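You operate a simulated robot arm through the tools that you are given. There is no shell and no other tool. Be economical: measure what you need, move in short steps, check, and stop when the job is done.

You are at the controls of a simulated robot arm. One attempt, no reset.

JOB
Wind blue braid on the black spool up to its rim and take the spool off.
Fine: pink lever over to wind, back at the end; spool on top of the cream step; pinch and drop nothing. Set down upright: black spool with a tall hub. Where these are worked on the way, their far stop is far enough and under half their travel is too little: pink lever on the cream step.
Where things are to end (x, y in the base frame): black spool with a tall hub within 0.05 m of [0.46, 0.35].

The check looks at the end state, three seconds after you hand in, the way a careful person would. Anything else that was tipped, shoved, dropped, spilled or broken makes it a failure.

ROBOT AND FRAMES
A 6-joint arm with a two-finger parallel gripper, fixed in place. Base frame: the origin is at the foot of the arm, x ahead of it, y to its left, z up; the work surface is at about z = 0.98. Units: m, rad, N and s.
With the tool pointing down near the work surface it reaches from about 0.18 to 0.64 m from the base axis. Its first joint turns from -1.152 to 1.152 rad. Payload 2.9 kg.
The TCP is the grasp point between the finger pads, 0.03 m short of the fingertips. In the tool frame z runs along the fingers and y along their closing line. Largest opening 0.11 m; finger width 0.02, thickness 0.01; the body of the gripper, 0.048 by 0.112 m, starts 0.055 m behind the TCP.
Orientation is told as [roll, pitch, yaw] about the base's x, y, z axes, in that order, counted from this pose: with the fingers straight down and closing along the base's y, the tool's x points along the base's -x, its y along +y and its z along -z.

CONTROLS
- The arm moves only by the tool drive_tool. Its argument "moves" is a list that holds one entry, the list of rows, each a list of 7 numbers: the gripper command, from -1 (fully open) to 1 (shut), values between in proportion, then the shift along the base's x, y, z in units of 30 mm (1.0 is 30 mm), then the turn, a rotation vector about the base's x, y, z in units of 8 degrees (1.0 is 8 degrees). In form: [[[grip, x, y, z, wx, wy, wz], ...]]. A call has 1 to 10 rows; each row shifts and turns the commanded pose from where the row before left it. A call with a number of a shift or a turn outside -1 to 1 is refused whole. Each row takes 0.2 s and may step no farther than 0.05 m and 0.15 rad from the row before; otherwise, or with a gripper value out of range, the whole call is refused. A pose out of reach is approached as far as the arm can. The call stops where the force on the tool passes 60 N (or 10 N more than at its start, if that is more) or the arm is blocked; 0.2 s more then pass. Each finger travels about 0.108 m/s and halts on what it meets, pressing with about 41 N; the grip force reading is that of the motor and also rises with nothing between the fingers. The clock runs only during rows and for 0.2 s after the last one: add rows that do not move to give the fingers time. The reply holds the time, the measured pose of the TCP, the force on the tool along the base axes, the opening and the grip force, in the units named above and with some noise, with the torque about the TCP (base axes, N m) and any sound that the robot's microphone picked up.
- Cameras (640 x 400 px; columns grow to the right, rows downward): "scene" is fixed at [0.0716, 0.4554, 1.3706]; the picture's right is [-0.48, -0.88, 0.00], its down [-0.64, 0.35, -0.69] and it looks along [0.60, -0.33, -0.73] (base axes); focal length 214 px, centre (320, 200). "wrist" rides on the gripper at [0.072, 0.017, -0.103] in the tool frame; the picture's right is [-0.23, 0.97, 0.00], its down [-0.76, -0.18, -0.62] and it looks along [-0.61, -0.14, 0.78] (tool axes); focal length 222 px, centre (320, 200). There is no depth. A picture from a camera that has moved, and an enlarged one, comes with that camera's place and axes in the base frame and with its lens. The place of the scene camera against the robot may be out by one fixed shift of up to 0.025 m in any direction.
- snapshot(camera): a new picture of that camera. The clock stands still meanwhile.
- inspect(camera, box): a new picture of the part [left, top, right, bottom] of that camera's present view, enlarged. The clock stands still meanwhile.
- finish_job(): hands the job in; it is judged then, once.

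Work in short steps. Places have to be worked out from the pictures, the camera data and where the tool is seen: move nearer, look again, correct. Check each grasp and each placing, and mend what went wrong. You have 120 turns and 84 pictures in all, those below and enlarged ones among them. Open the gripper and draw the arm clear of the work before you hand the job in, unless the task says otherwise; then end with one line.

The tools are called after ">>>" as name(argument=value, ...) on one line, values as JSON. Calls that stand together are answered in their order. drive_tool: Moves the arm, as the interface text tells. Its arguments: {"type":"object","properties":{"moves":{"type":"array"}},"required":["moves"]} The other tools are called the same way: snapshot (camera) takes a picture; inspect (camera, box) takes an enlarged picture of a part of a camera's view; finish_job () hands the job in.

At the start:

```text
clock: 0.0
ee_pos: [0.3618, 0.141, 1.3102]
orientation: [0.001, -0.001, 0.0]
ft_force: [0.2, 0.7, -0.2]
moment: [0.02, -0.03, 0.01]
grip_width: 0.1102
finger_force: 0.1
```

scene: 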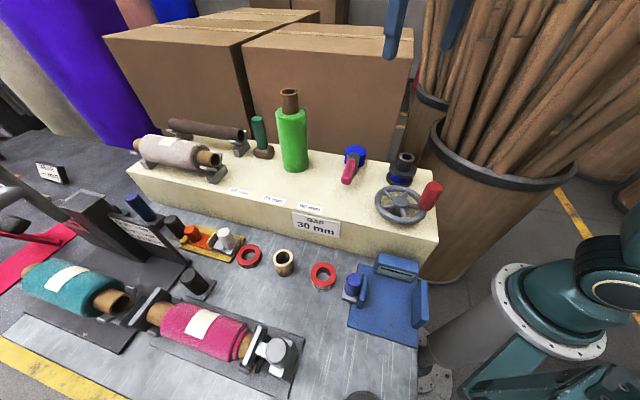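
wrist: 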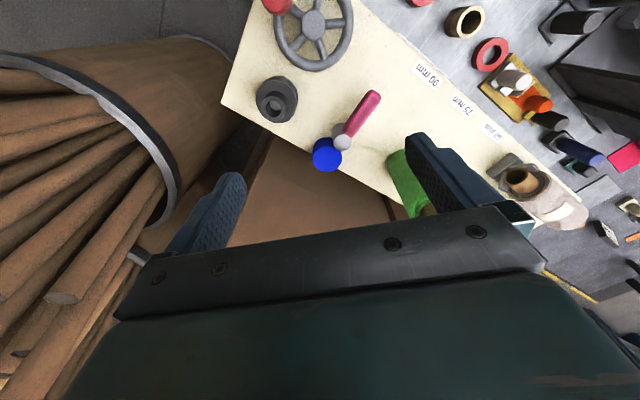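

I see a cream step with a pink lever, blue braid on its blue knob, a handwheel with red grip and a black spool. I look closer.

>>> inspect(camera="scene", box=[310, 120, 470, 260])

>>> inspect(camera="wrist", box=[220, 0, 440, 200])

>>> inspect(camera="scene", box=[160, 180, 440, 355])

```text
2.86 times, centred on (390, 190) of scene
camera zoom: at [0.0716, 0.4554, 1.3706], right [-0.48, -0.88, 0.0], down [-0.64, 0.35, -0.69], along [0.6, -0.33, -0.73], focal length 613 px, centre (120, 229)
```

zoom: 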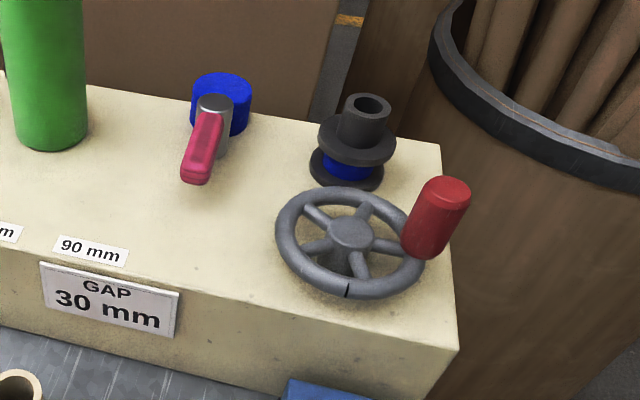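

```text
2.00 times, centred on (330, 100) of wrist
camera zoom: at [0.2899, 0.1593, 1.4139], right [0.23, 0.97, 0.0], down [0.76, -0.18, 0.62], along [0.61, -0.14, -0.78], focal length 444 px, centre (300, 400)
```

zoom: 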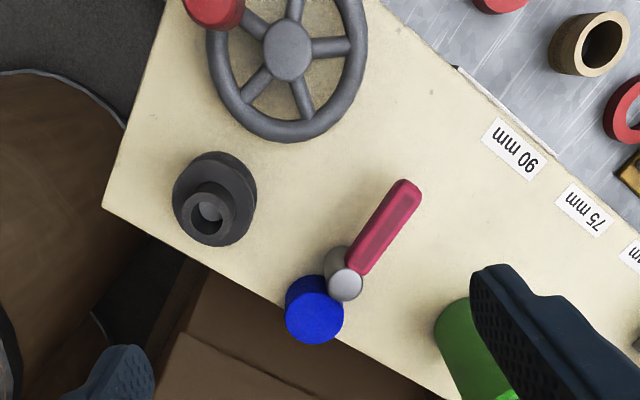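

```text
2.29 times, centred on (300, 268) of scene
camera zoom: at [0.0716, 0.4554, 1.3706], right [-0.48, -0.88, 0.0], down [-0.64, 0.35, -0.69], along [0.6, -0.33, -0.73], focal length 490 px, centre (366, 46)
```

zoom: 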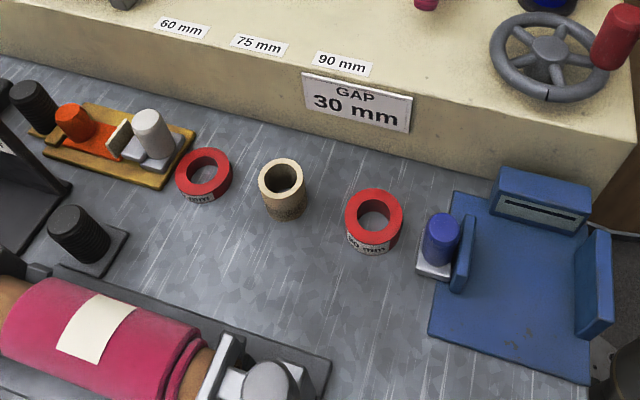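

I judge the hub at about (0.37, 0.07) and the lever pivot at about (0.45, 0.16). I shift the arm for parallax and a view of the target spot.

>>> drive_tool(moves=[[[-1, -1, 1, 0, 0, 0, 0], [-1, -1, 1, 0, 0, 0, 0], [-1, 0, 1, 0, 0, 0, 0], [-1, 0, 0, 0, 0, 0, 0]]])

>>> snapshot(camera="wrist")

```text
clock: 1.0
ee_pos: [0.3011, 0.2326, 1.3092]
orientation: [-0.001, -0.002, 0.003]
ft_force: [-0.5, 0.5, -0.5]
moment: [-0.01, 0.0, 0.01]
grip_width: 0.1102
finger_force: 0.0
```

```text
78 pictures are left
camera wrist: at [0.2309, 0.2502, 1.414], right [0.23, 0.97, 0.0], down [0.76, -0.18, 0.62], along [0.61, -0.14, -0.78], focal length 222 px, centre (320, 200)
```

wrist: 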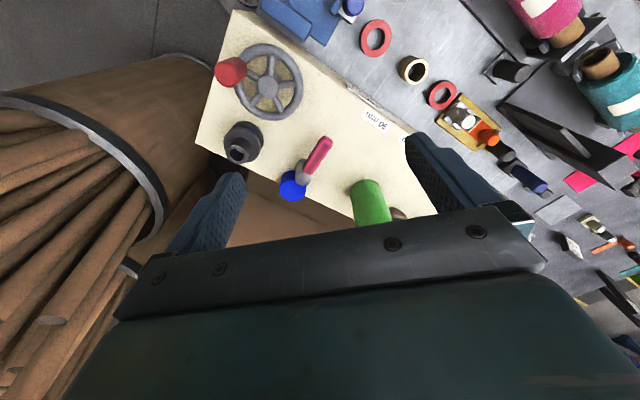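

Triangulated from the two wrist views: hub top about (0.376, 0.068, 1.048), step top about z 0.985, lever handle tip about (0.39, 0.22, 1.05). I go nearer for a better look at the lever and spool.

>>> drive_tool(moves=[[[-1, 0, -1, -1, 0, 0, 0], [-1, 0, -1, -1, 0, 0, 0], [-1, 0, -0.7, -1, 0, 0, 0], [-1, 0, 0, 0, 0, 0, 0]]])

>>> snapshot(camera="wrist")

>>> inspect(camera="wrist", box=[180, 20, 440, 200])

```text
clock: 2.0
ee_pos: [0.3015, 0.1498, 1.2178]
orientation: [0.002, -0.003, 0.0]
ft_force: [-0.5, -0.1, 0.3]
moment: [0.01, 0.02, 0.03]
grip_width: 0.1101
finger_force: 0.1
```

```text
77 pictures are left
camera wrist: at [0.2306, 0.1677, 1.323], right [0.23, 0.97, 0.0], down [0.76, -0.18, 0.62], along [0.61, -0.14, -0.78], focal length 222 px, centre (320, 200)
```

wrist: 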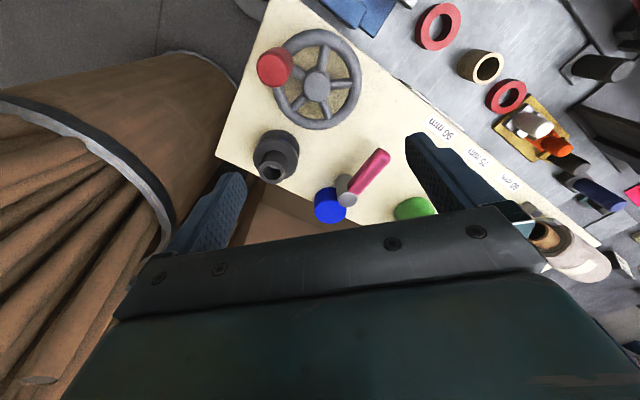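

```text
2.22 times, centred on (310, 110) of wrist
camera zoom: at [0.2306, 0.1677, 1.323], right [0.23, 0.97, 0.0], down [0.76, -0.18, 0.62], along [0.61, -0.14, -0.78], focal length 494 px, centre (342, 400)
```

zoom: 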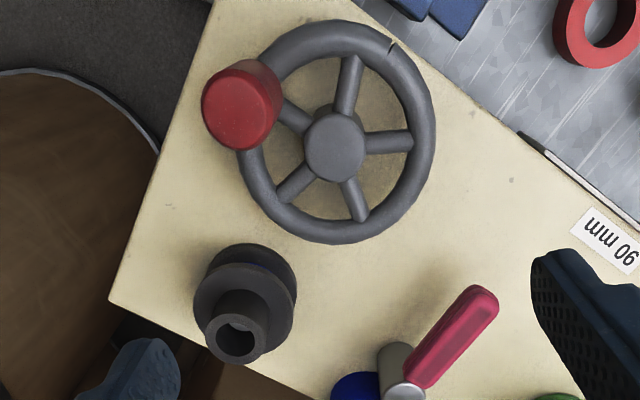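

>>> inspect(camera="scene", box=[330, 135, 430, 195])

>>> inspect(camera="wrist", box=[300, 140, 400, 230])

```text
6.40 times, centred on (380, 165) of scene
camera zoom: at [0.0716, 0.4554, 1.3706], right [-0.48, -0.88, 0.0], down [-0.64, 0.35, -0.69], along [0.6, -0.33, -0.73], focal length 1373 px, centre (-64, 424)
```

zoom: 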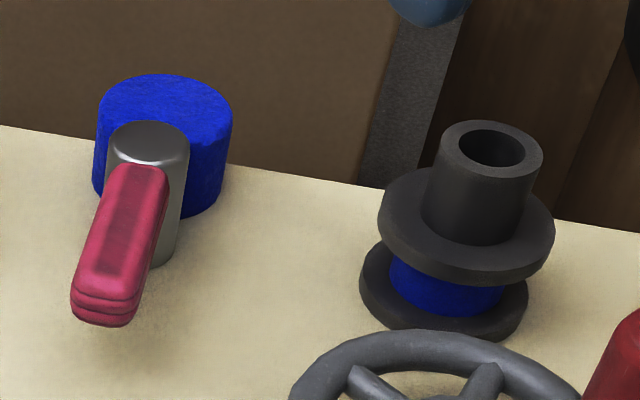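

```text
4.44 times, centred on (350, 185) of wrist
camera zoom: at [0.2306, 0.1677, 1.323], right [0.23, 0.97, 0.0], down [0.76, -0.18, 0.62], along [0.61, -0.14, -0.78], focal length 987 px, centre (187, 267)
```

zoom: 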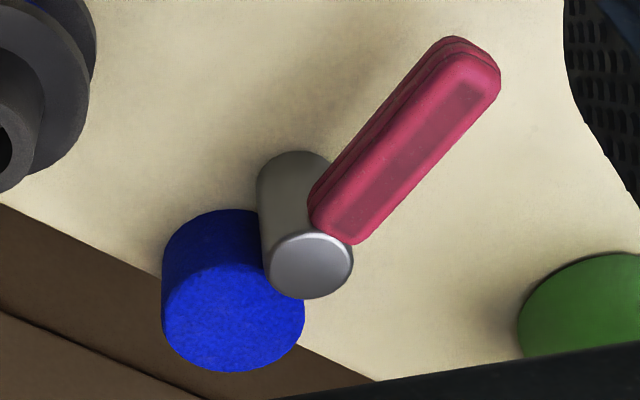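

The lever is a bar on a vertical post at about (0.474, 0.162), pointing toward the step's front. I will straddle it loosely with the fingers, yawed about -42°, so I can nudge it either way; first hover above and look.

>>> drive_tool(moves=[[[-1, 0.69, 0.31, -0.5, 0, 0, -0.875], [-1, 0.69, 0.31, -0.5, 0, 0, -0.875], [-1, 0.69, 0.31, -0.5, 0, 0, -0.875], [-0.5, 0.69, 0.31, -0.5, 0, 0, -0.875], [0.0, 0.69, 0.31, -0.5, 0, 0, -0.875], [0.0, 0.69, 0.31, -0.5, 0, 0, -0.875], [0.0, 0, 0, 0, 0, 0, 0]]])

>>> snapshot(camera="wrist")

>>> snapshot(camera="scene")

```text
clock: 3.6
ee_pos: [0.4263, 0.207, 1.1296]
orientation: [0.0, -0.001, -0.736]
ft_force: [-0.3, 0.6, 0.1]
moment: [-0.02, 0.01, 0.02]
grip_width: 0.0549
finger_force: 0.1
```

```text
73 pictures are left
camera wrist: at [0.3843, 0.269, 1.2343], right [0.82, 0.57, 0.0], down [0.45, -0.64, 0.62], along [0.36, -0.51, -0.78], focal length 222 px, centre (320, 200)
```

wrist: 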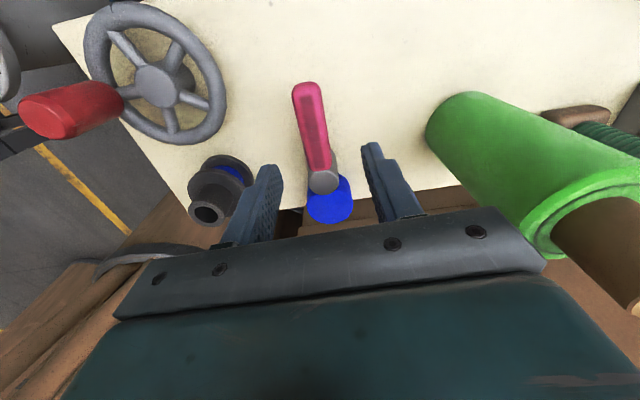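

```text
72 pictures are left
```

scene: 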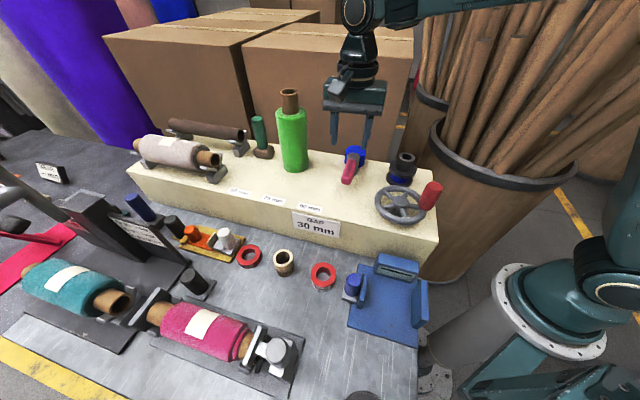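

TCP projects down onto the bar at about 65 mm from the post. I descend to z 1.03 with the fingers straddling the bar.

>>> drive_tool(moves=[[[0.0, 0, 0, -1, 0, 0, 0], [0.0, 0, 0, -1, 0, 0, 0], [0.0, 0, 0, -0.8, 0, 0, 0], [0.0, 0, 0, -0.4, 0, 0, 0], [0.0, 0, 0, 0, 0, 0, 0]]])

>>> snapshot(camera="wrist")

```text
clock: 4.8
ee_pos: [0.4254, 0.2062, 1.0331]
orientation: [-0.001, -0.002, -0.732]
ft_force: [-0.3, -0.2, -0.5]
moment: [0.01, -0.01, -0.01]
grip_width: 0.0549
finger_force: 0.0
```

```text
71 pictures are left
camera wrist: at [0.3841, 0.269, 1.1372], right [0.82, 0.57, 0.0], down [0.45, -0.64, 0.62], along [0.36, -0.51, -0.78], focal length 222 px, centre (320, 200)
```

wrist: 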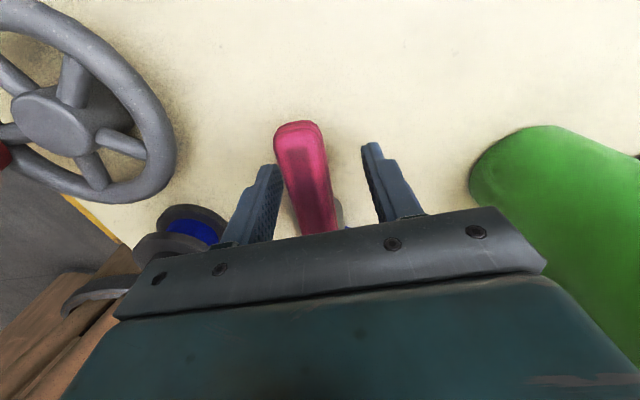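

The bar lies between the fingers. I nudge it gently toward the green-roll side first.

>>> drive_tool(moves=[[[0.0, 0.15, 0.16, 0, 0, 0, 0], [0.0, 0.15, 0.16, 0, 0, 0, 0], [0.0, 0.15, 0.16, 0, 0, 0, 0], [0.0, 0, 0, 0, 0, 0, 0]]])

>>> snapshot(camera="wrist")

```text
clock: 5.8
ee_pos: [0.4367, 0.219, 1.0337]
orientation: [-0.008, 0.001, -0.737]
ft_force: [-24.2, -22.3, 11.3]
moment: [-0.48, 0.1, -0.41]
grip_width: 0.0714
finger_force: 16.5
```

```text
70 pictures are left
camera wrist: at [0.3961, 0.281, 1.1378], right [0.82, 0.57, -0.01], down [0.45, -0.64, 0.62], along [0.35, -0.52, -0.78], focal length 222 px, centre (320, 200)
```

wrist: 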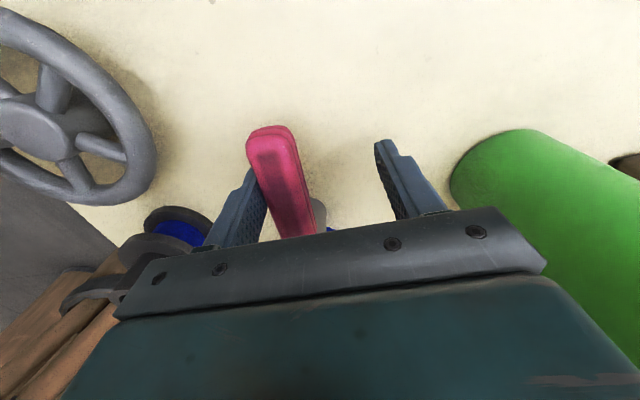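

Blocked that way (33 N, no motion), so the rest stop is there. I go back and push the other way, toward the spool.

>>> drive_tool(moves=[[[0.2, -0.3, -0.32, 0, 0, 0, 0], [0.4, -0.3, -0.32, 0, 0, 0, 0], [0.4, -0.15, -0.16, 0, 0, 0, 0], [0.4, -0.15, -0.16, 0, 0, 0, 0], [0.4, 0, 0, 0, 0, 0, 0]]])

>>> snapshot(camera="wrist")

```text
clock: 7.0
ee_pos: [0.4134, 0.1931, 1.0345]
orientation: [0.002, -0.002, -0.732]
ft_force: [0.9, 6.6, 0.2]
moment: [-0.02, -0.03, 0.12]
grip_width: 0.0361
finger_force: 2.5
```

```text
69 pictures are left
camera wrist: at [0.3704, 0.2545, 1.138], right [0.82, 0.57, 0.0], down [0.45, -0.64, 0.62], along [0.36, -0.51, -0.78], focal length 222 px, centre (320, 200)
```

wrist: 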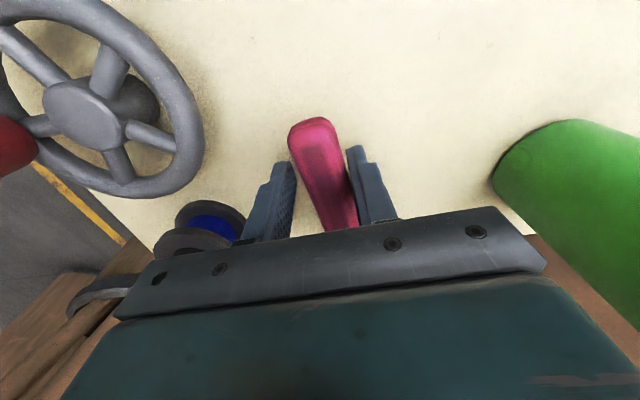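

It moves with ~7 N. I continue the arc around the post, turning the tool with it, watching force and sound.

>>> drive_tool(moves=[[[0.4, -0.15, -0.28, 0, 0, 0, 1], [0.4, -0.1, -0.3, 0, 0, 0, 1], [0.4, -0.05, -0.31, 0, 0, 0, 1], [0.4, -0.01, -0.32, 0, 0, 0, 1], [0.4, 0, 0, 0, 0, 0, 0]]])

>>> snapshot(camera="wrist")

>>> inspect(camera="scene", box=[310, 120, 470, 220])

```text
clock: 8.2
ee_pos: [0.4017, 0.1561, 1.0336]
orientation: [0.0, -0.001, -0.172]
ft_force: [-4.5, 5.5, -0.6]
moment: [0.11, 0.07, 0.12]
grip_width: 0.0354
finger_force: 2.2
```

```text
68 pictures are left
camera wrist: at [0.3346, 0.1856, 1.1377], right [0.39, 0.92, 0.0], down [0.72, -0.31, 0.62], along [0.57, -0.24, -0.78], focal length 222 px, centre (320, 200)
```

wrist: 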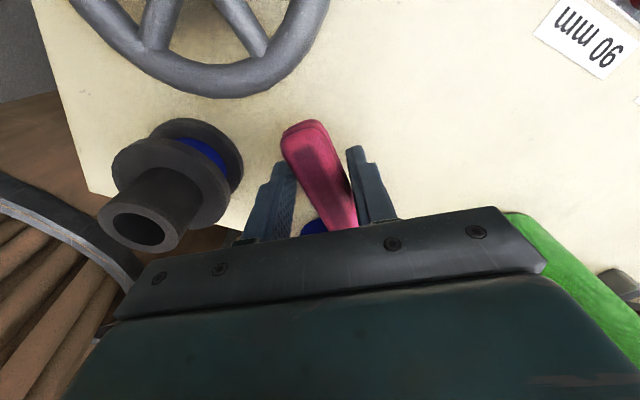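

```text
4.00 times, centred on (390, 170) of scene
camera zoom: at [0.0715, 0.4556, 1.3705], right [-0.48, -0.88, 0.0], down [-0.64, 0.35, -0.69], along [0.6, -0.33, -0.73], focal length 858 px, centre (40, 320)
```

zoom: 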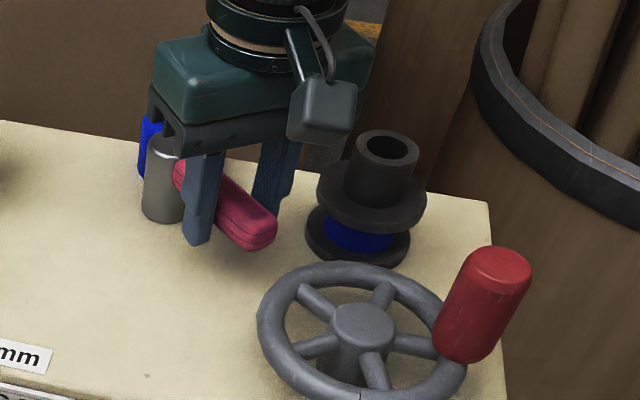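

About 35–40° so far, still light. I continue.

>>> drive_tool(moves=[[[0.4, 0.03, -0.31, 0, 0, 0, 1], [0.4, 0.08, -0.31, 0, 0, 0, 1], [0.4, 0.12, -0.29, 0, 0, 0, 1], [0.4, 0, 0, 0, 0, 0, 0]]])

>>> inspect(camera="scene", box=[310, 120, 470, 220])

>>> snapshot(camera="wrist")

```text
clock: 9.0
ee_pos: [0.4097, 0.1427, 1.0332]
orientation: [0.012, -0.016, 0.242]
ft_force: [-0.3, 41.5, -11.9]
moment: [-0.25, -0.6, -0.65]
grip_width: 0.0525
finger_force: 20.0
stopped in row 4: the force on the tool passed its limit at 66 N (the readings are from after the stop); the commanded pose is now the measured one
```

```text
4.00 times, centred on (390, 170) of scene
camera zoom: at [0.0717, 0.4567, 1.3701], right [-0.48, -0.88, 0.0], down [-0.64, 0.35, -0.69], along [0.6, -0.33, -0.73], focal length 858 px, centre (40, 320)
```

zoom: 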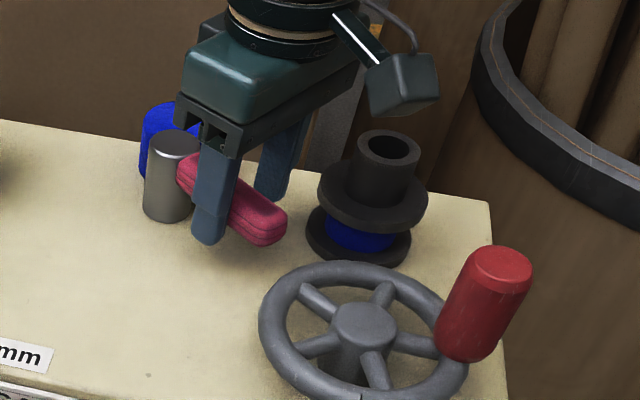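

```text
65 pictures are left
camera wrist: at [0.3356, 0.1401, 1.1367], right [-0.01, 1.0, 0.01], down [0.77, 0.0, 0.63], along [0.63, 0.02, -0.77], focal length 222 px, centre (320, 200)
```

wrist: 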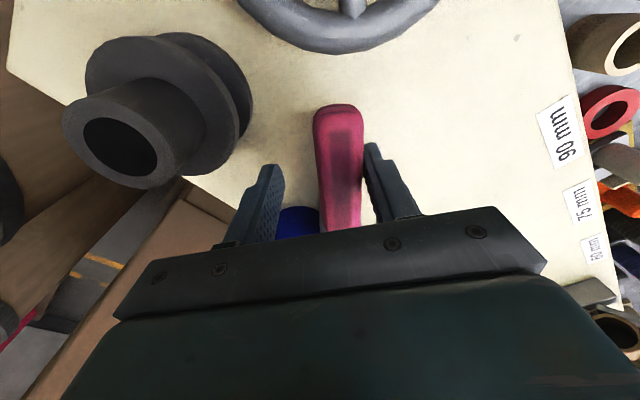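

Far stop reached (66 N). I relax the push a bit and let time pass to see whether the spool winds.

>>> drive_tool(moves=[[[0.2, 0, 0.25, 0, 0, 0, 0], [0.0, 0, 0, 0, 0, 0, 0], [0, 0, 0, 0, 0, 0, 0]]])

>>> inspect(camera="scene", box=[310, 120, 470, 220])

```text
clock: 9.8
ee_pos: [0.4101, 0.1427, 1.0341]
orientation: [0.007, -0.011, 0.226]
ft_force: [0.9, 0.2, -0.2]
moment: [-0.01, -0.03, 0.02]
grip_width: 0.0552
finger_force: 0.1
```

```text
4.00 times, centred on (390, 170) of scene
camera zoom: at [0.0717, 0.4554, 1.3706], right [-0.48, -0.88, 0.0], down [-0.64, 0.35, -0.69], along [0.6, -0.33, -0.73], focal length 858 px, centre (40, 320)
```

zoom: 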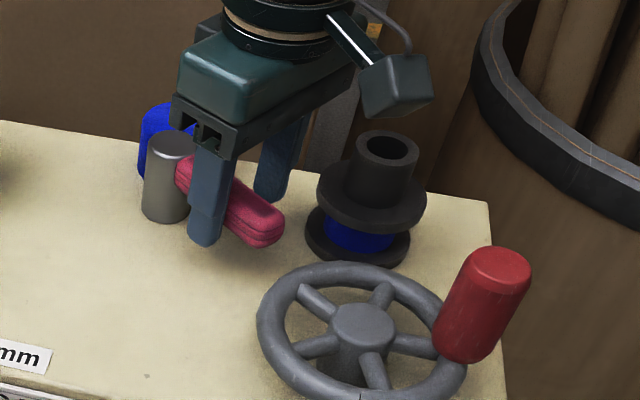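

No clear change yet; I wait 2 s in place and compare.

>>> drive_tool(moves=[[[0, 0, 0, 0, 0, 0, 0], [0, 0, 0, 0, 0, 0, 0], [0, 0, 0, 0, 0, 0, 0], [0, 0, 0, 0, 0, 0, 0], [0, 0, 0, 0, 0, 0, 0], [0, 0, 0, 0, 0, 0, 0], [0, 0, 0, 0, 0, 0, 0], [0, 0, 0, 0, 0, 0, 0], [0, 0, 0, 0, 0, 0, 0]]])

>>> inspect(camera="scene", box=[370, 140, 430, 190])

```text
clock: 11.8
ee_pos: [0.4105, 0.1426, 1.0342]
orientation: [0.007, -0.012, 0.228]
ft_force: [1.1, -0.4, -0.4]
moment: [0.01, 0.0, 0.01]
grip_width: 0.0551
finger_force: 0.1
```

```text
8.00 times, centred on (400, 165) of scene
camera zoom: at [0.0716, 0.4554, 1.3706], right [-0.48, -0.88, 0.0], down [-0.64, 0.35, -0.69], along [0.6, -0.33, -0.73], focal length 1716 px, centre (-320, 480)
```

zoom: 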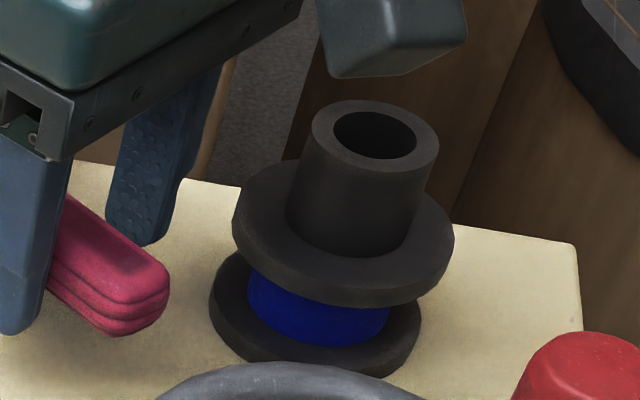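

>>> drive_tool(moves=[[[0, 0, 0, 0, 0, 0, 0], [0, 0, 0, 0, 0, 0, 0], [0, 0, 0, 0, 0, 0, 0], [0, 0, 0, 0, 0, 0, 0], [0, 0, 0, 0, 0, 0, 0], [0, 0, 0, 0, 0, 0, 0], [0, 0, 0, 0, 0, 0, 0], [0, 0, 0, 0, 0, 0, 0], [0, 0, 0, 0, 0, 0, 0], [0, 0, 0, 0, 0, 0, 0]]])

>>> inspect(camera="scene", box=[370, 140, 430, 190])

```text
clock: 14.0
ee_pos: [0.41, 0.1419, 1.0332]
orientation: [0.008, -0.011, 0.228]
ft_force: [-0.6, -0.2, 0.7]
moment: [-0.01, 0.01, -0.01]
grip_width: 0.0551
finger_force: 0.1
```

```text
8.00 times, centred on (400, 165) of scene
camera zoom: at [0.0716, 0.4554, 1.3706], right [-0.48, -0.88, 0.0], down [-0.64, 0.35, -0.69], along [0.6, -0.33, -0.73], focal length 1716 px, centre (-320, 480)
```

zoom: 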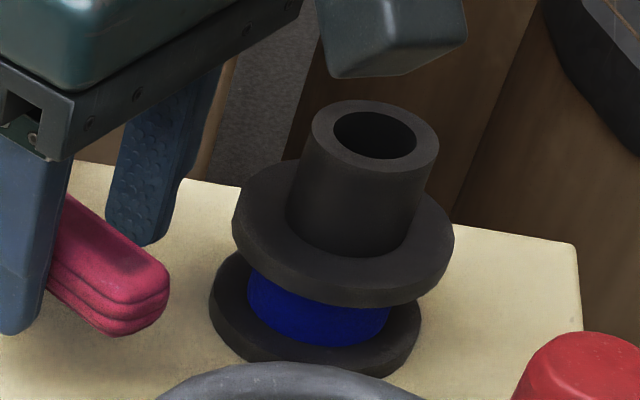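

The lever stays at its far stop, but nothing winds by itself. The handwheel beside the spool is probably the winder; I rise and look at it.

>>> drive_tool(moves=[[[-0.2, 0, 0, 1, 0, 0, 0], [-0.2, 0, 0, 1, 0, 0, 0], [-0.2, 0, 0, 1, 0, 0, 0], [-0.6, 0, 0, 1, 0, 0, 0], [-1, -1, 0, 0.3, 0, 0, -0.8], [-1, -1, 0, 0, 0, 0, -0.8], [-1, -1, 0, 0, 0, 0, 0], [-1, 0, 0, 0, 0, 0, 0]]])

>>> snapshot(camera="wrist")

>>> inspect(camera="scene", box=[330, 130, 450, 240])

```text
clock: 15.8
ee_pos: [0.3189, 0.1429, 1.1617]
orientation: [0.007, -0.01, 0.008]
ft_force: [0.3, 0.0, -0.3]
moment: [0.03, -0.01, -0.02]
grip_width: 0.1101
finger_force: 0.2
```

```text
61 pictures are left
camera wrist: at [0.2465, 0.1599, 1.266], right [0.22, 0.97, 0.01], down [0.76, -0.18, 0.63], along [0.62, -0.13, -0.78], focal length 222 px, centre (320, 200)
```

wrist: 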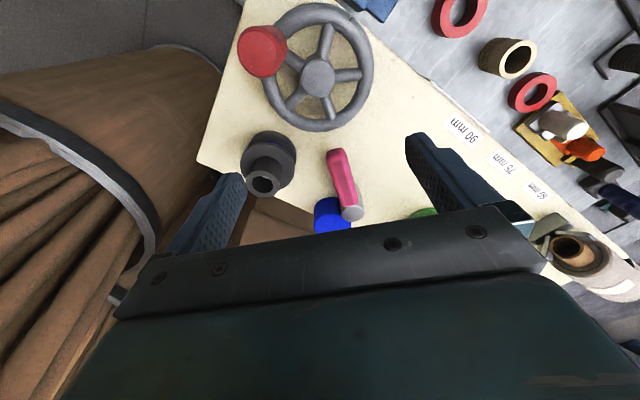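

```text
3.64 times, centred on (390, 185) of scene
camera zoom: at [0.0716, 0.4554, 1.3706], right [-0.48, -0.88, 0.0], down [-0.64, 0.35, -0.69], along [0.6, -0.33, -0.73], focal length 780 px, centre (66, 254)
```

zoom: 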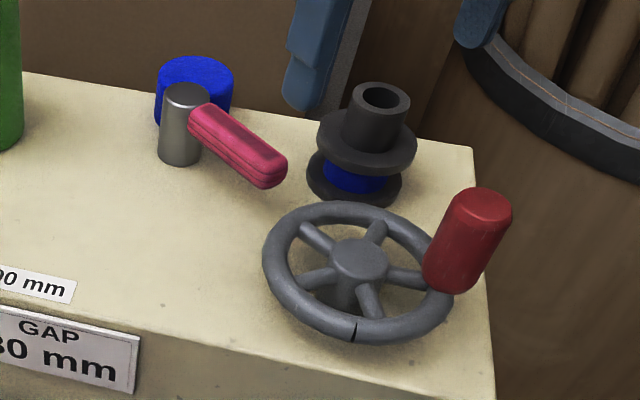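

The wheel hub is at about (0.290, 0.151), and the knob at about (0.257, 0.116) with its top near z 1.073. I hover over the knob with the fingers closing along the step.

>>> drive_tool(moves=[[[-0.6, -0.344, -0.152, 0, 0, 0, -0.94], [-0.4, -0.344, -0.152, 0, 0, 0, -0.94], [-0.3, -0.344, -0.152, 0, 0, 0, -0.94], [-0.3, -0.344, -0.152, -0.2, 0, 0, -0.94], [-0.3, -0.344, -0.152, -0.4, 0, 0, -0.94], [-0.3, -0.344, -0.152, -0.4, 0, 0, -0.94], [-0.3, 0, 0, 0, 0, 0, 0]]])

>>> snapshot(camera="wrist")

>>> inspect(camera="scene", box=[330, 80, 490, 240])

```text
clock: 17.4
ee_pos: [0.2578, 0.1156, 1.1325]
orientation: [0.006, -0.011, -0.783]
ft_force: [0.5, 0.5, -0.4]
moment: [0.01, -0.02, -0.02]
grip_width: 0.0718
finger_force: 0.2
```

```text
59 pictures are left
camera wrist: at [0.2192, 0.1799, 1.2364], right [0.85, 0.53, 0.01], down [0.41, -0.66, 0.63], along [0.34, -0.53, -0.78], focal length 222 px, centre (320, 200)
```

wrist: 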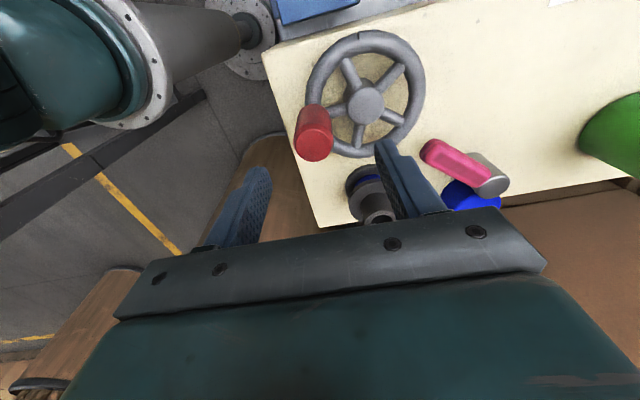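

```text
2.50 times, centred on (410, 160) of scene
camera zoom: at [0.0716, 0.4554, 1.3706], right [-0.48, -0.88, 0.0], down [-0.64, 0.35, -0.69], along [0.6, -0.33, -0.73], focal length 536 px, centre (95, 300)
```

zoom: 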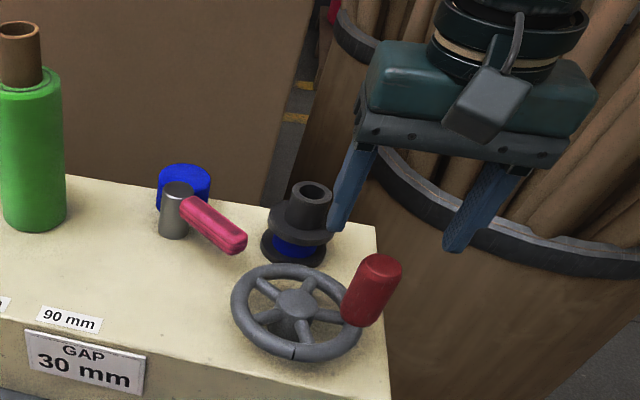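

The knob triangulates to (0.2576, 0.1125), radius about 0.051. I descend and close lightly on it.

>>> drive_tool(moves=[[[-0.3, 0, -0.1, -0.8, 0, 0, 0], [-0.3, 0, 0, -0.8, 0, 0, 0], [-0.3, 0, 0, -0.5, 0, 0, 0], [0, 0, 0, 0, 0, 0, 0], [0.4, 0, 0, 0, 0, 0, 0], [0.4, 0, 0, 0, 0, 0, 0]]])

>>> snapshot(camera="wrist")

```text
clock: 18.8
ee_pos: [0.2581, 0.1121, 1.0699]
orientation: [0.005, -0.011, -0.783]
ft_force: [-3.1, -4.1, -3.1]
moment: [-0.05, 0.08, 0.03]
grip_width: 0.0354
finger_force: 2.9
```

```text
57 pictures are left
camera wrist: at [0.2186, 0.1765, 1.1731], right [0.85, 0.53, 0.01], down [0.41, -0.66, 0.63], along [0.34, -0.53, -0.78], focal length 222 px, centre (320, 200)
```

wrist: 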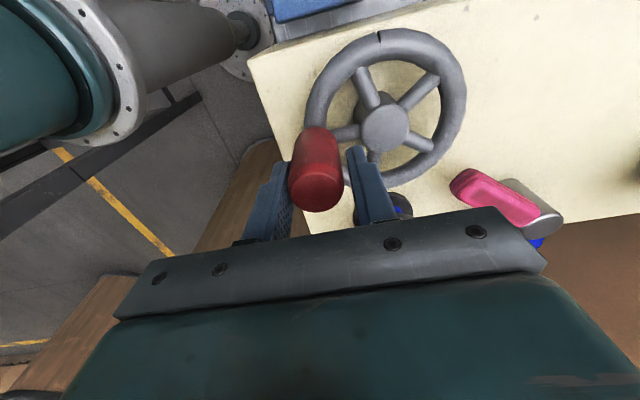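

Knob held (36 mm). I firm the grip slightly and try a 45° arc counter-clockwise, then check wheel and spool.

>>> drive_tool(moves=[[[0.65, 0, 0, 0, 0, 0, 0], [0.65, 0.38, -0.229, 0, 0, 0, 0], [0.65, 0.426, -0.123, 0, 0, 0, 0], [0.65, 0.444, -0.009, 0, 0, 0, 0], [0.65, 0, 0, 0, 0, 0, 0]]])

>>> snapshot(camera="wrist")

>>> inspect(camera="scene", box=[330, 130, 450, 240])

```text
clock: 20.0
ee_pos: [0.2969, 0.1021, 1.0701]
orientation: [0.009, -0.012, -0.781]
ft_force: [0.0, -0.2, 0.1]
moment: [-0.03, -0.02, 0.03]
grip_width: 0.0192
finger_force: 0.1
```

```text
56 pictures are left
camera wrist: at [0.257, 0.1664, 1.1735], right [0.85, 0.53, 0.01], down [0.41, -0.66, 0.63], along [0.34, -0.53, -0.78], focal length 222 px, centre (320, 200)
```

wrist: 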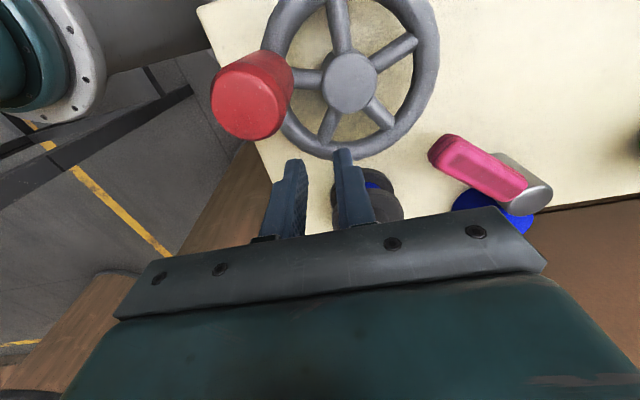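

```text
3.64 times, centred on (390, 185) of scene
camera zoom: at [0.0717, 0.4555, 1.3706], right [-0.48, -0.88, 0.0], down [-0.64, 0.35, -0.69], along [0.6, -0.33, -0.73], focal length 780 px, centre (66, 254)
```

zoom: 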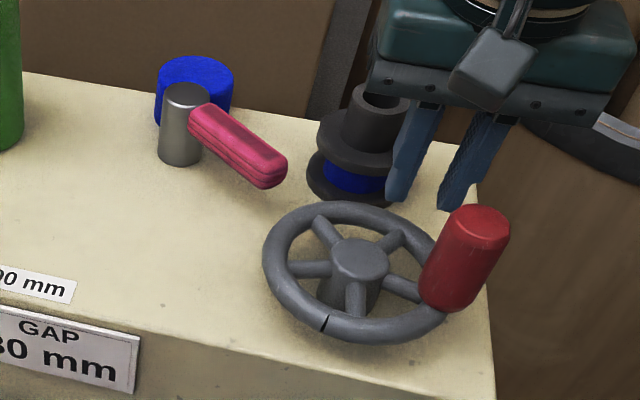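

The knob slipped out of the light grip. Pushing it with the shut fingers will not need tool rotation; I shut the gripper and push clockwise from here, a bit at a time.

>>> drive_tool(moves=[[[1, 0, 0, 0, 0, 0, 0], [1, -0.444, -0.004, 0, 0, 0, 0], [1, -0.43, 0.111, 0, 0, 0, 0], [1, -0.386, 0.219, 0, 0, 0, 0], [1, -0.317, 0.311, 0, 0, 0, 0], [1, -0.225, 0.382, 0, 0, 0, 0]]])

>>> snapshot(camera="wrist")

>>> inspect(camera="scene", box=[330, 130, 450, 240])

```text
clock: 21.4
ee_pos: [0.2406, 0.1318, 1.0695]
orientation: [0.007, -0.011, -0.783]
ft_force: [0.3, -1.2, -0.9]
moment: [-0.01, -0.01, 0.03]
grip_width: 0.0
finger_force: 37.6
```

```text
54 pictures are left
camera wrist: at [0.2015, 0.196, 1.1732], right [0.85, 0.53, 0.01], down [0.41, -0.66, 0.63], along [0.34, -0.53, -0.78], focal length 222 px, centre (320, 200)
```

wrist: 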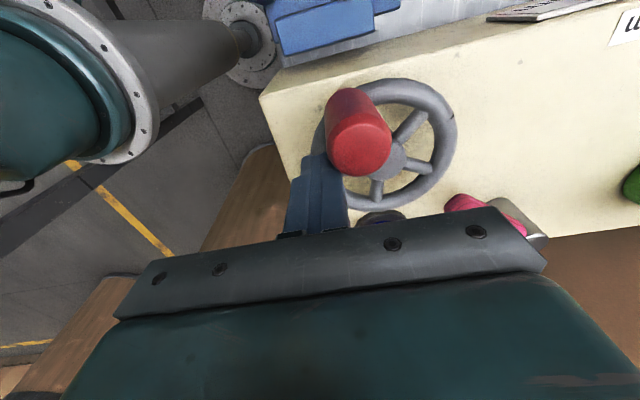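

```text
3.64 times, centred on (390, 185) of scene
camera zoom: at [0.0717, 0.4554, 1.3706], right [-0.48, -0.88, 0.0], down [-0.64, 0.35, -0.69], along [0.6, -0.33, -0.73], focal length 780 px, centre (66, 254)
```

zoom: 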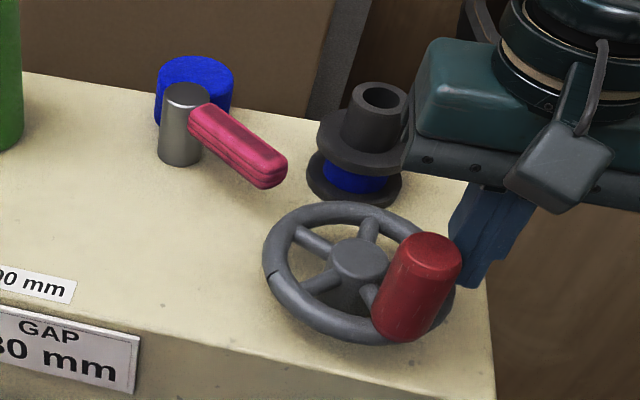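

The wheel turns easily. I carry on clockwise.

>>> drive_tool(moves=[[[1, -0.119, 0.428, 0, 0, 0, 0], [1, -0.004, 0.444, 0, 0, 0, 0], [1, 0.111, 0.43, 0, 0, 0, 0], [1, 0.219, 0.386, 0, 0, 0, 0], [1, 0.311, 0.317, 0, 0, 0, 0], [1, 0.382, 0.225, 0, 0, 0, 0], [1, 0.428, 0.119, 0, 0, 0, 0], [1, 0.444, 0.004, 0, 0, 0, 0], [1, 0.43, -0.111, 0, 0, 0, 0], [1, 0.386, -0.219, 0, 0, 0, 0]]])

>>> inspect(camera="scene", box=[330, 130, 450, 240])

```text
clock: 23.6
ee_pos: [0.3191, 0.1938, 1.0698]
orientation: [0.007, -0.012, -0.781]
ft_force: [-2.5, 0.6, 0.8]
moment: [0.02, -0.01, -0.01]
grip_width: 0.0001
finger_force: 37.6
```

```text
3.64 times, centred on (390, 185) of scene
camera zoom: at [0.0716, 0.4555, 1.3706], right [-0.48, -0.88, 0.0], down [-0.64, 0.35, -0.69], along [0.6, -0.33, -0.73], focal length 780 px, centre (66, 254)
```

zoom: 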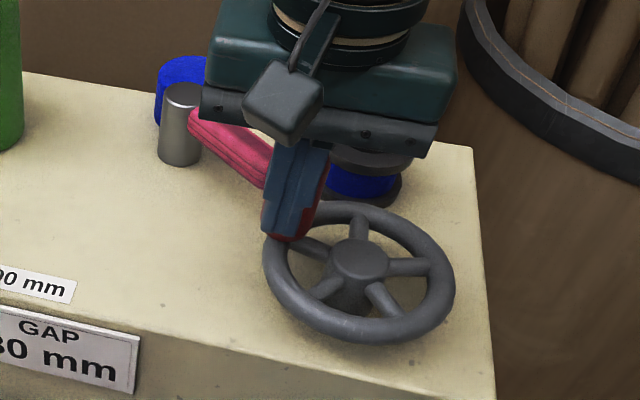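

The blue seems wider already (right edge out to 396 px vs 385): cranking clockwise winds. Continue.

>>> drive_tool(moves=[[[1, 0.317, -0.311, 0, 0, 0, 0], [1, 0.225, -0.382, 0, 0, 0, 0], [1, 0.119, -0.428, 0, 0, 0, 0], [1, 0.004, -0.444, 0, 0, 0, 0], [1, -0.111, -0.43, 0, 0, 0, 0], [1, -0.219, -0.386, 0, 0, 0, 0], [1, -0.311, -0.317, 0, 0, 0, 0], [1, -0.382, -0.225, 0, 0, 0, 0], [1, -0.428, -0.119, 0, 0, 0, 0], [1, -0.444, -0.004, 0, 0, 0, 0]]])

>>> inspect(camera="scene", box=[330, 130, 450, 240])

```text
clock: 25.8
ee_pos: [0.2818, 0.1011, 1.0695]
orientation: [0.008, -0.013, -0.781]
ft_force: [0.8, -1.7, 0.5]
moment: [0.05, 0.0, 0.02]
grip_width: 0.0001
finger_force: 37.8
```

```text
3.64 times, centred on (390, 185) of scene
camera zoom: at [0.0717, 0.4554, 1.3706], right [-0.48, -0.88, 0.0], down [-0.64, 0.35, -0.69], along [0.6, -0.33, -0.73], focal length 780 px, centre (66, 254)
```

zoom: 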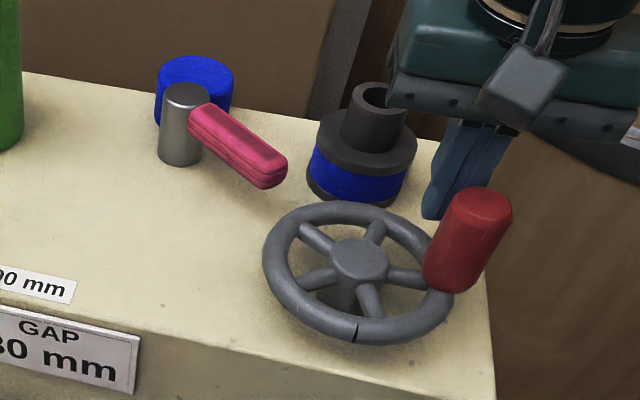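

The blue has grown a lot, nearly to the rim. I look closely before going further.

>>> inspect(camera="scene", box=[380, 145, 420, 190])

>>> snapshot(camera="wrist")

```text
8.89 times, centred on (400, 168) of scene
camera zoom: at [0.0717, 0.4554, 1.3706], right [-0.48, -0.88, 0.0], down [-0.64, 0.35, -0.69], along [0.6, -0.33, -0.73], focal length 1906 px, centre (-391, 489)
```

zoom: 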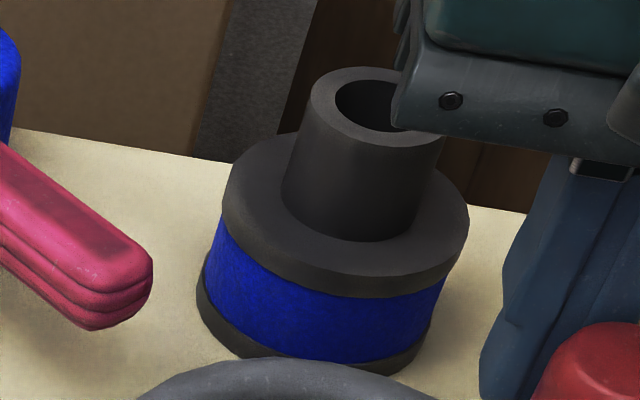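

```text
49 pictures are left
camera wrist: at [0.2425, 0.1658, 1.1732], right [0.85, 0.53, 0.01], down [0.41, -0.66, 0.63], along [0.34, -0.53, -0.78], focal length 222 px, centre (320, 200)
```

wrist: 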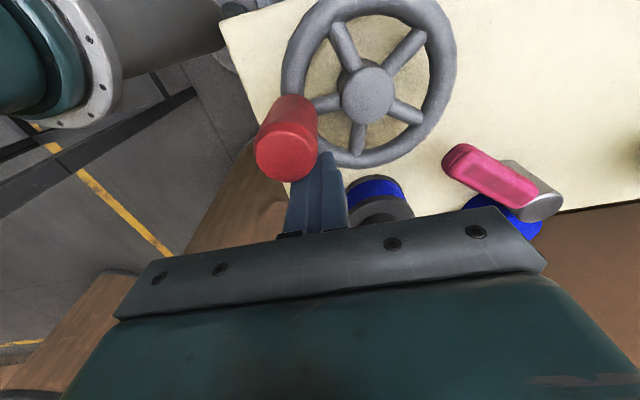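

It looks nearly flush with the rim. I back off the knob, rise and view the spool from closer with the wrist camera.

>>> drive_tool(moves=[[[1, 0.444, 0.004, 0, 0, 0, 0], [1, 0, 0, 1, 0, 0, 0], [1, 0, 0, 1, 0, 0, 0.9], [1, 0, -0.3, 0, 0, 0, 1], [1, 0, -0.4, 0, 0, 0, 1], [1, 0, -0.4, 0, 0, 0, 1], [1, 0, -0.4, 0, 0, 0, 1], [1, 0, 0, 0, 0, 0, 1], [1, 0, 0, 0, 0, 0, 0]]])

>>> snapshot(camera="wrist")

>>> inspect(camera="scene", box=[380, 145, 420, 190])

```text
clock: 27.8
ee_pos: [0.2965, 0.0551, 1.1292]
orientation: [0.007, -0.013, 0.043]
ft_force: [-0.2, -0.4, -0.3]
moment: [-0.04, 0.01, 0.02]
grip_width: 0.0001
finger_force: 37.4
```

```text
48 pictures are left
camera wrist: at [0.2228, 0.0707, 1.2334], right [0.18, 0.98, 0.01], down [0.76, -0.15, 0.63], along [0.62, -0.11, -0.78], focal length 222 px, centre (320, 200)
```

wrist: 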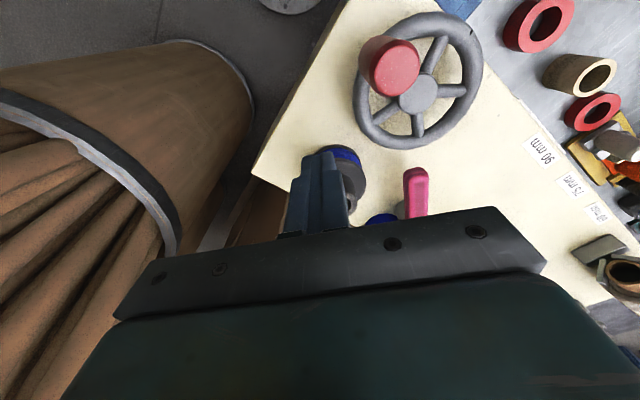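

```text
8.89 times, centred on (400, 168) of scene
camera zoom: at [0.0716, 0.4554, 1.3706], right [-0.48, -0.88, 0.0], down [-0.64, 0.35, -0.69], along [0.6, -0.33, -0.73], focal length 1906 px, centre (-391, 489)
```

zoom: 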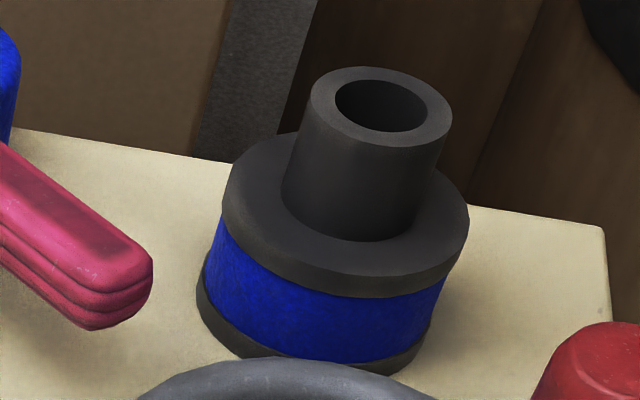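

>>> inspect(camera="scene", box=[391, 164, 411, 190])

```text
15.38 times, centred on (401, 177) of scene
camera zoom: at [0.0716, 0.4554, 1.3706], right [-0.48, -0.88, 0.0], down [-0.64, 0.35, -0.69], along [0.6, -0.33, -0.73], focal length 3300 px, centre (-926, 554)
```

zoom: 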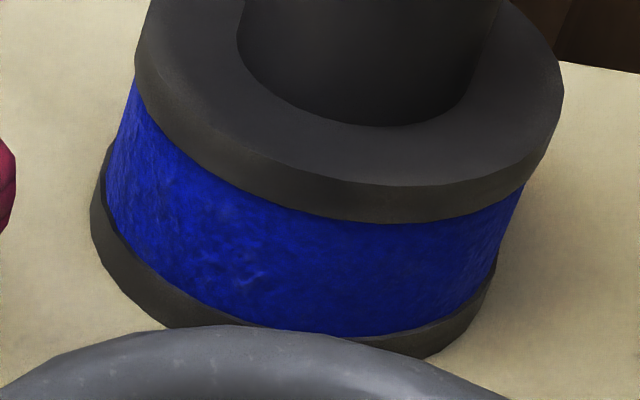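

>>> inspect(camera="scene", box=[393, 172, 401, 186])

>>> inspect(camera="scene", box=[402, 174, 410, 188])

```text
16.00 times, centred on (397, 179) of scene
camera zoom: at [0.0716, 0.4554, 1.3706], right [-0.48, -0.88, 0.0], down [-0.64, 0.35, -0.69], along [0.6, -0.33, -0.73], focal length 3432 px, centre (-912, 536)
```

zoom: 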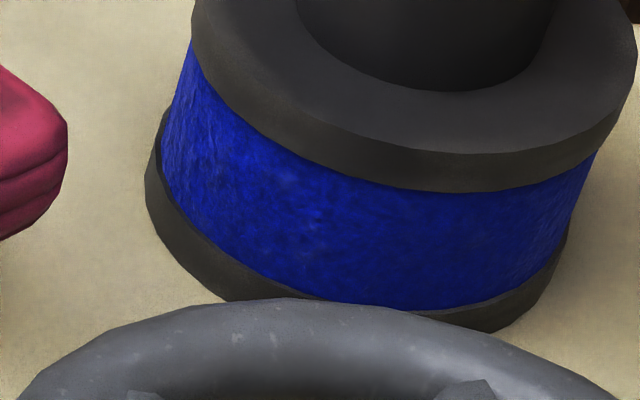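

```text
16.00 times, centred on (406, 181) of scene
camera zoom: at [0.0716, 0.4554, 1.3706], right [-0.48, -0.88, 0.0], down [-0.64, 0.35, -0.69], along [0.6, -0.33, -0.73], focal length 3432 px, centre (-1056, 504)
```

zoom: 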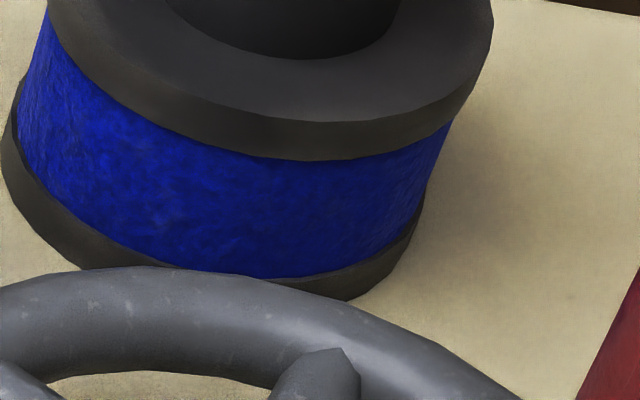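

Blue is at about 95% of the flange radius. I add a small nudge of about 20° for a proper rim-level fill, descending ahead of the knob and pushing.

>>> drive_tool(moves=[[[1, 0, 0.8, 0, 0, 0, 0], [1, 0, 0.73, 0, 0, 0, 0], [1, 0, 0, -1, 0, 0, 0], [1, 0, 0, -0.97, 0, 0, 0], [1, -0.44, 0, 0, 0, 0, 0], [1, -0.29, 0.1, 0, 0, 0, 0], [1, -0.29, 0.12, 0, 0, 0, 0], [1, 0, 0, 0, 0, 0, 0], [1, 0.44, -0.1, 0, 0, 0, 0], [1, 0, 0, 1, 0, 0, 0]]])

>>> inspect(camera="scene", box=[393, 172, 401, 186])

>>> inspect(camera="scene", box=[330, 130, 450, 240])

```text
clock: 30.0
ee_pos: [0.2779, 0.1062, 1.0997]
orientation: [0.007, -0.011, 0.042]
ft_force: [0.5, 0.1, 0.3]
moment: [0.01, 0.01, -0.01]
grip_width: 0.0
finger_force: 37.7
```

```text
16.00 times, centred on (397, 179) of scene
camera zoom: at [0.0717, 0.4554, 1.3706], right [-0.48, -0.88, 0.0], down [-0.64, 0.35, -0.69], along [0.6, -0.33, -0.73], focal length 3432 px, centre (-912, 536)
```

zoom: 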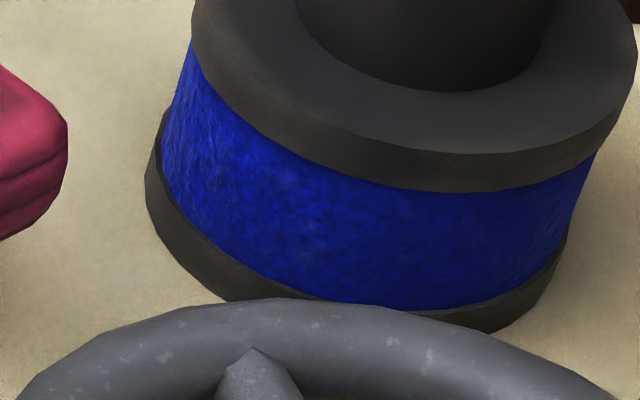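

```text
3.64 times, centred on (390, 185) of scene
camera zoom: at [0.0717, 0.4554, 1.3706], right [-0.48, -0.88, 0.0], down [-0.64, 0.35, -0.69], along [0.6, -0.33, -0.73], focal length 780 px, centre (66, 254)
```

zoom: 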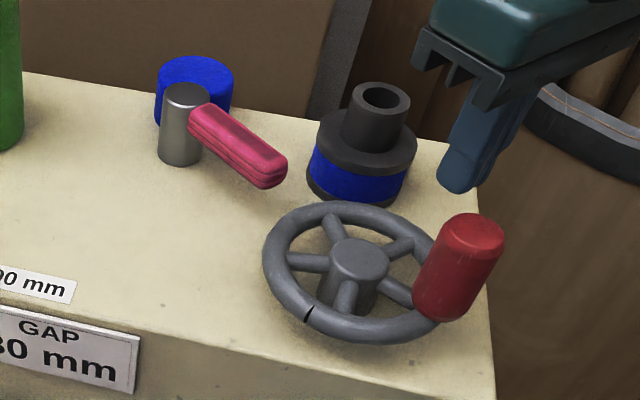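

The wheel moved ~20° but the coil did not grow: it is full at the rim. Next I return the lever: hover over it with fingers part open.

>>> drive_tool(moves=[[[0.5, 0, 0, 1, 0, 0, 0], [0, 0.86, 0.323, 0, 0, 0, 0], [0, 0.86, 0.323, 0, 0, 0, 0], [0, 0.86, 0.323, 0, 0, 0, 0], [0, 0.86, 0.323, 0, 0, 0, 0], [0, 0.86, 0.323, 0, 0, 0, 0], [0, 0, 0, 0, 0, 0, 0]]])

>>> snapshot(camera="wrist")

```text
clock: 31.6
ee_pos: [0.4074, 0.1544, 1.1301]
orientation: [0.007, -0.011, 0.042]
ft_force: [0.6, -0.1, 0.0]
moment: [0.03, 0.01, -0.02]
grip_width: 0.0552
finger_force: 0.1
```

```text
41 pictures are left
camera wrist: at [0.3345, 0.1686, 1.2341], right [0.19, 0.98, 0.01], down [0.76, -0.15, 0.63], along [0.62, -0.11, -0.78], focal length 222 px, centre (320, 200)
```

wrist: 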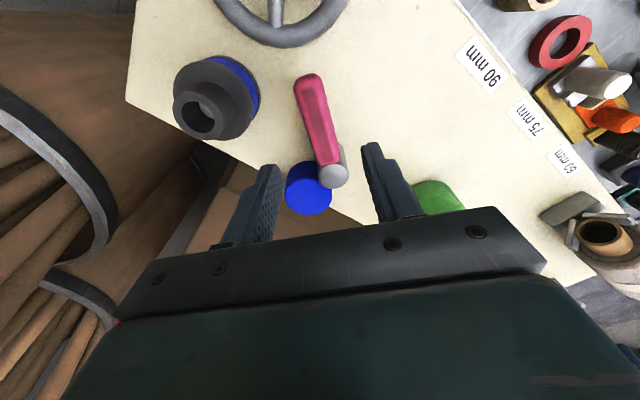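

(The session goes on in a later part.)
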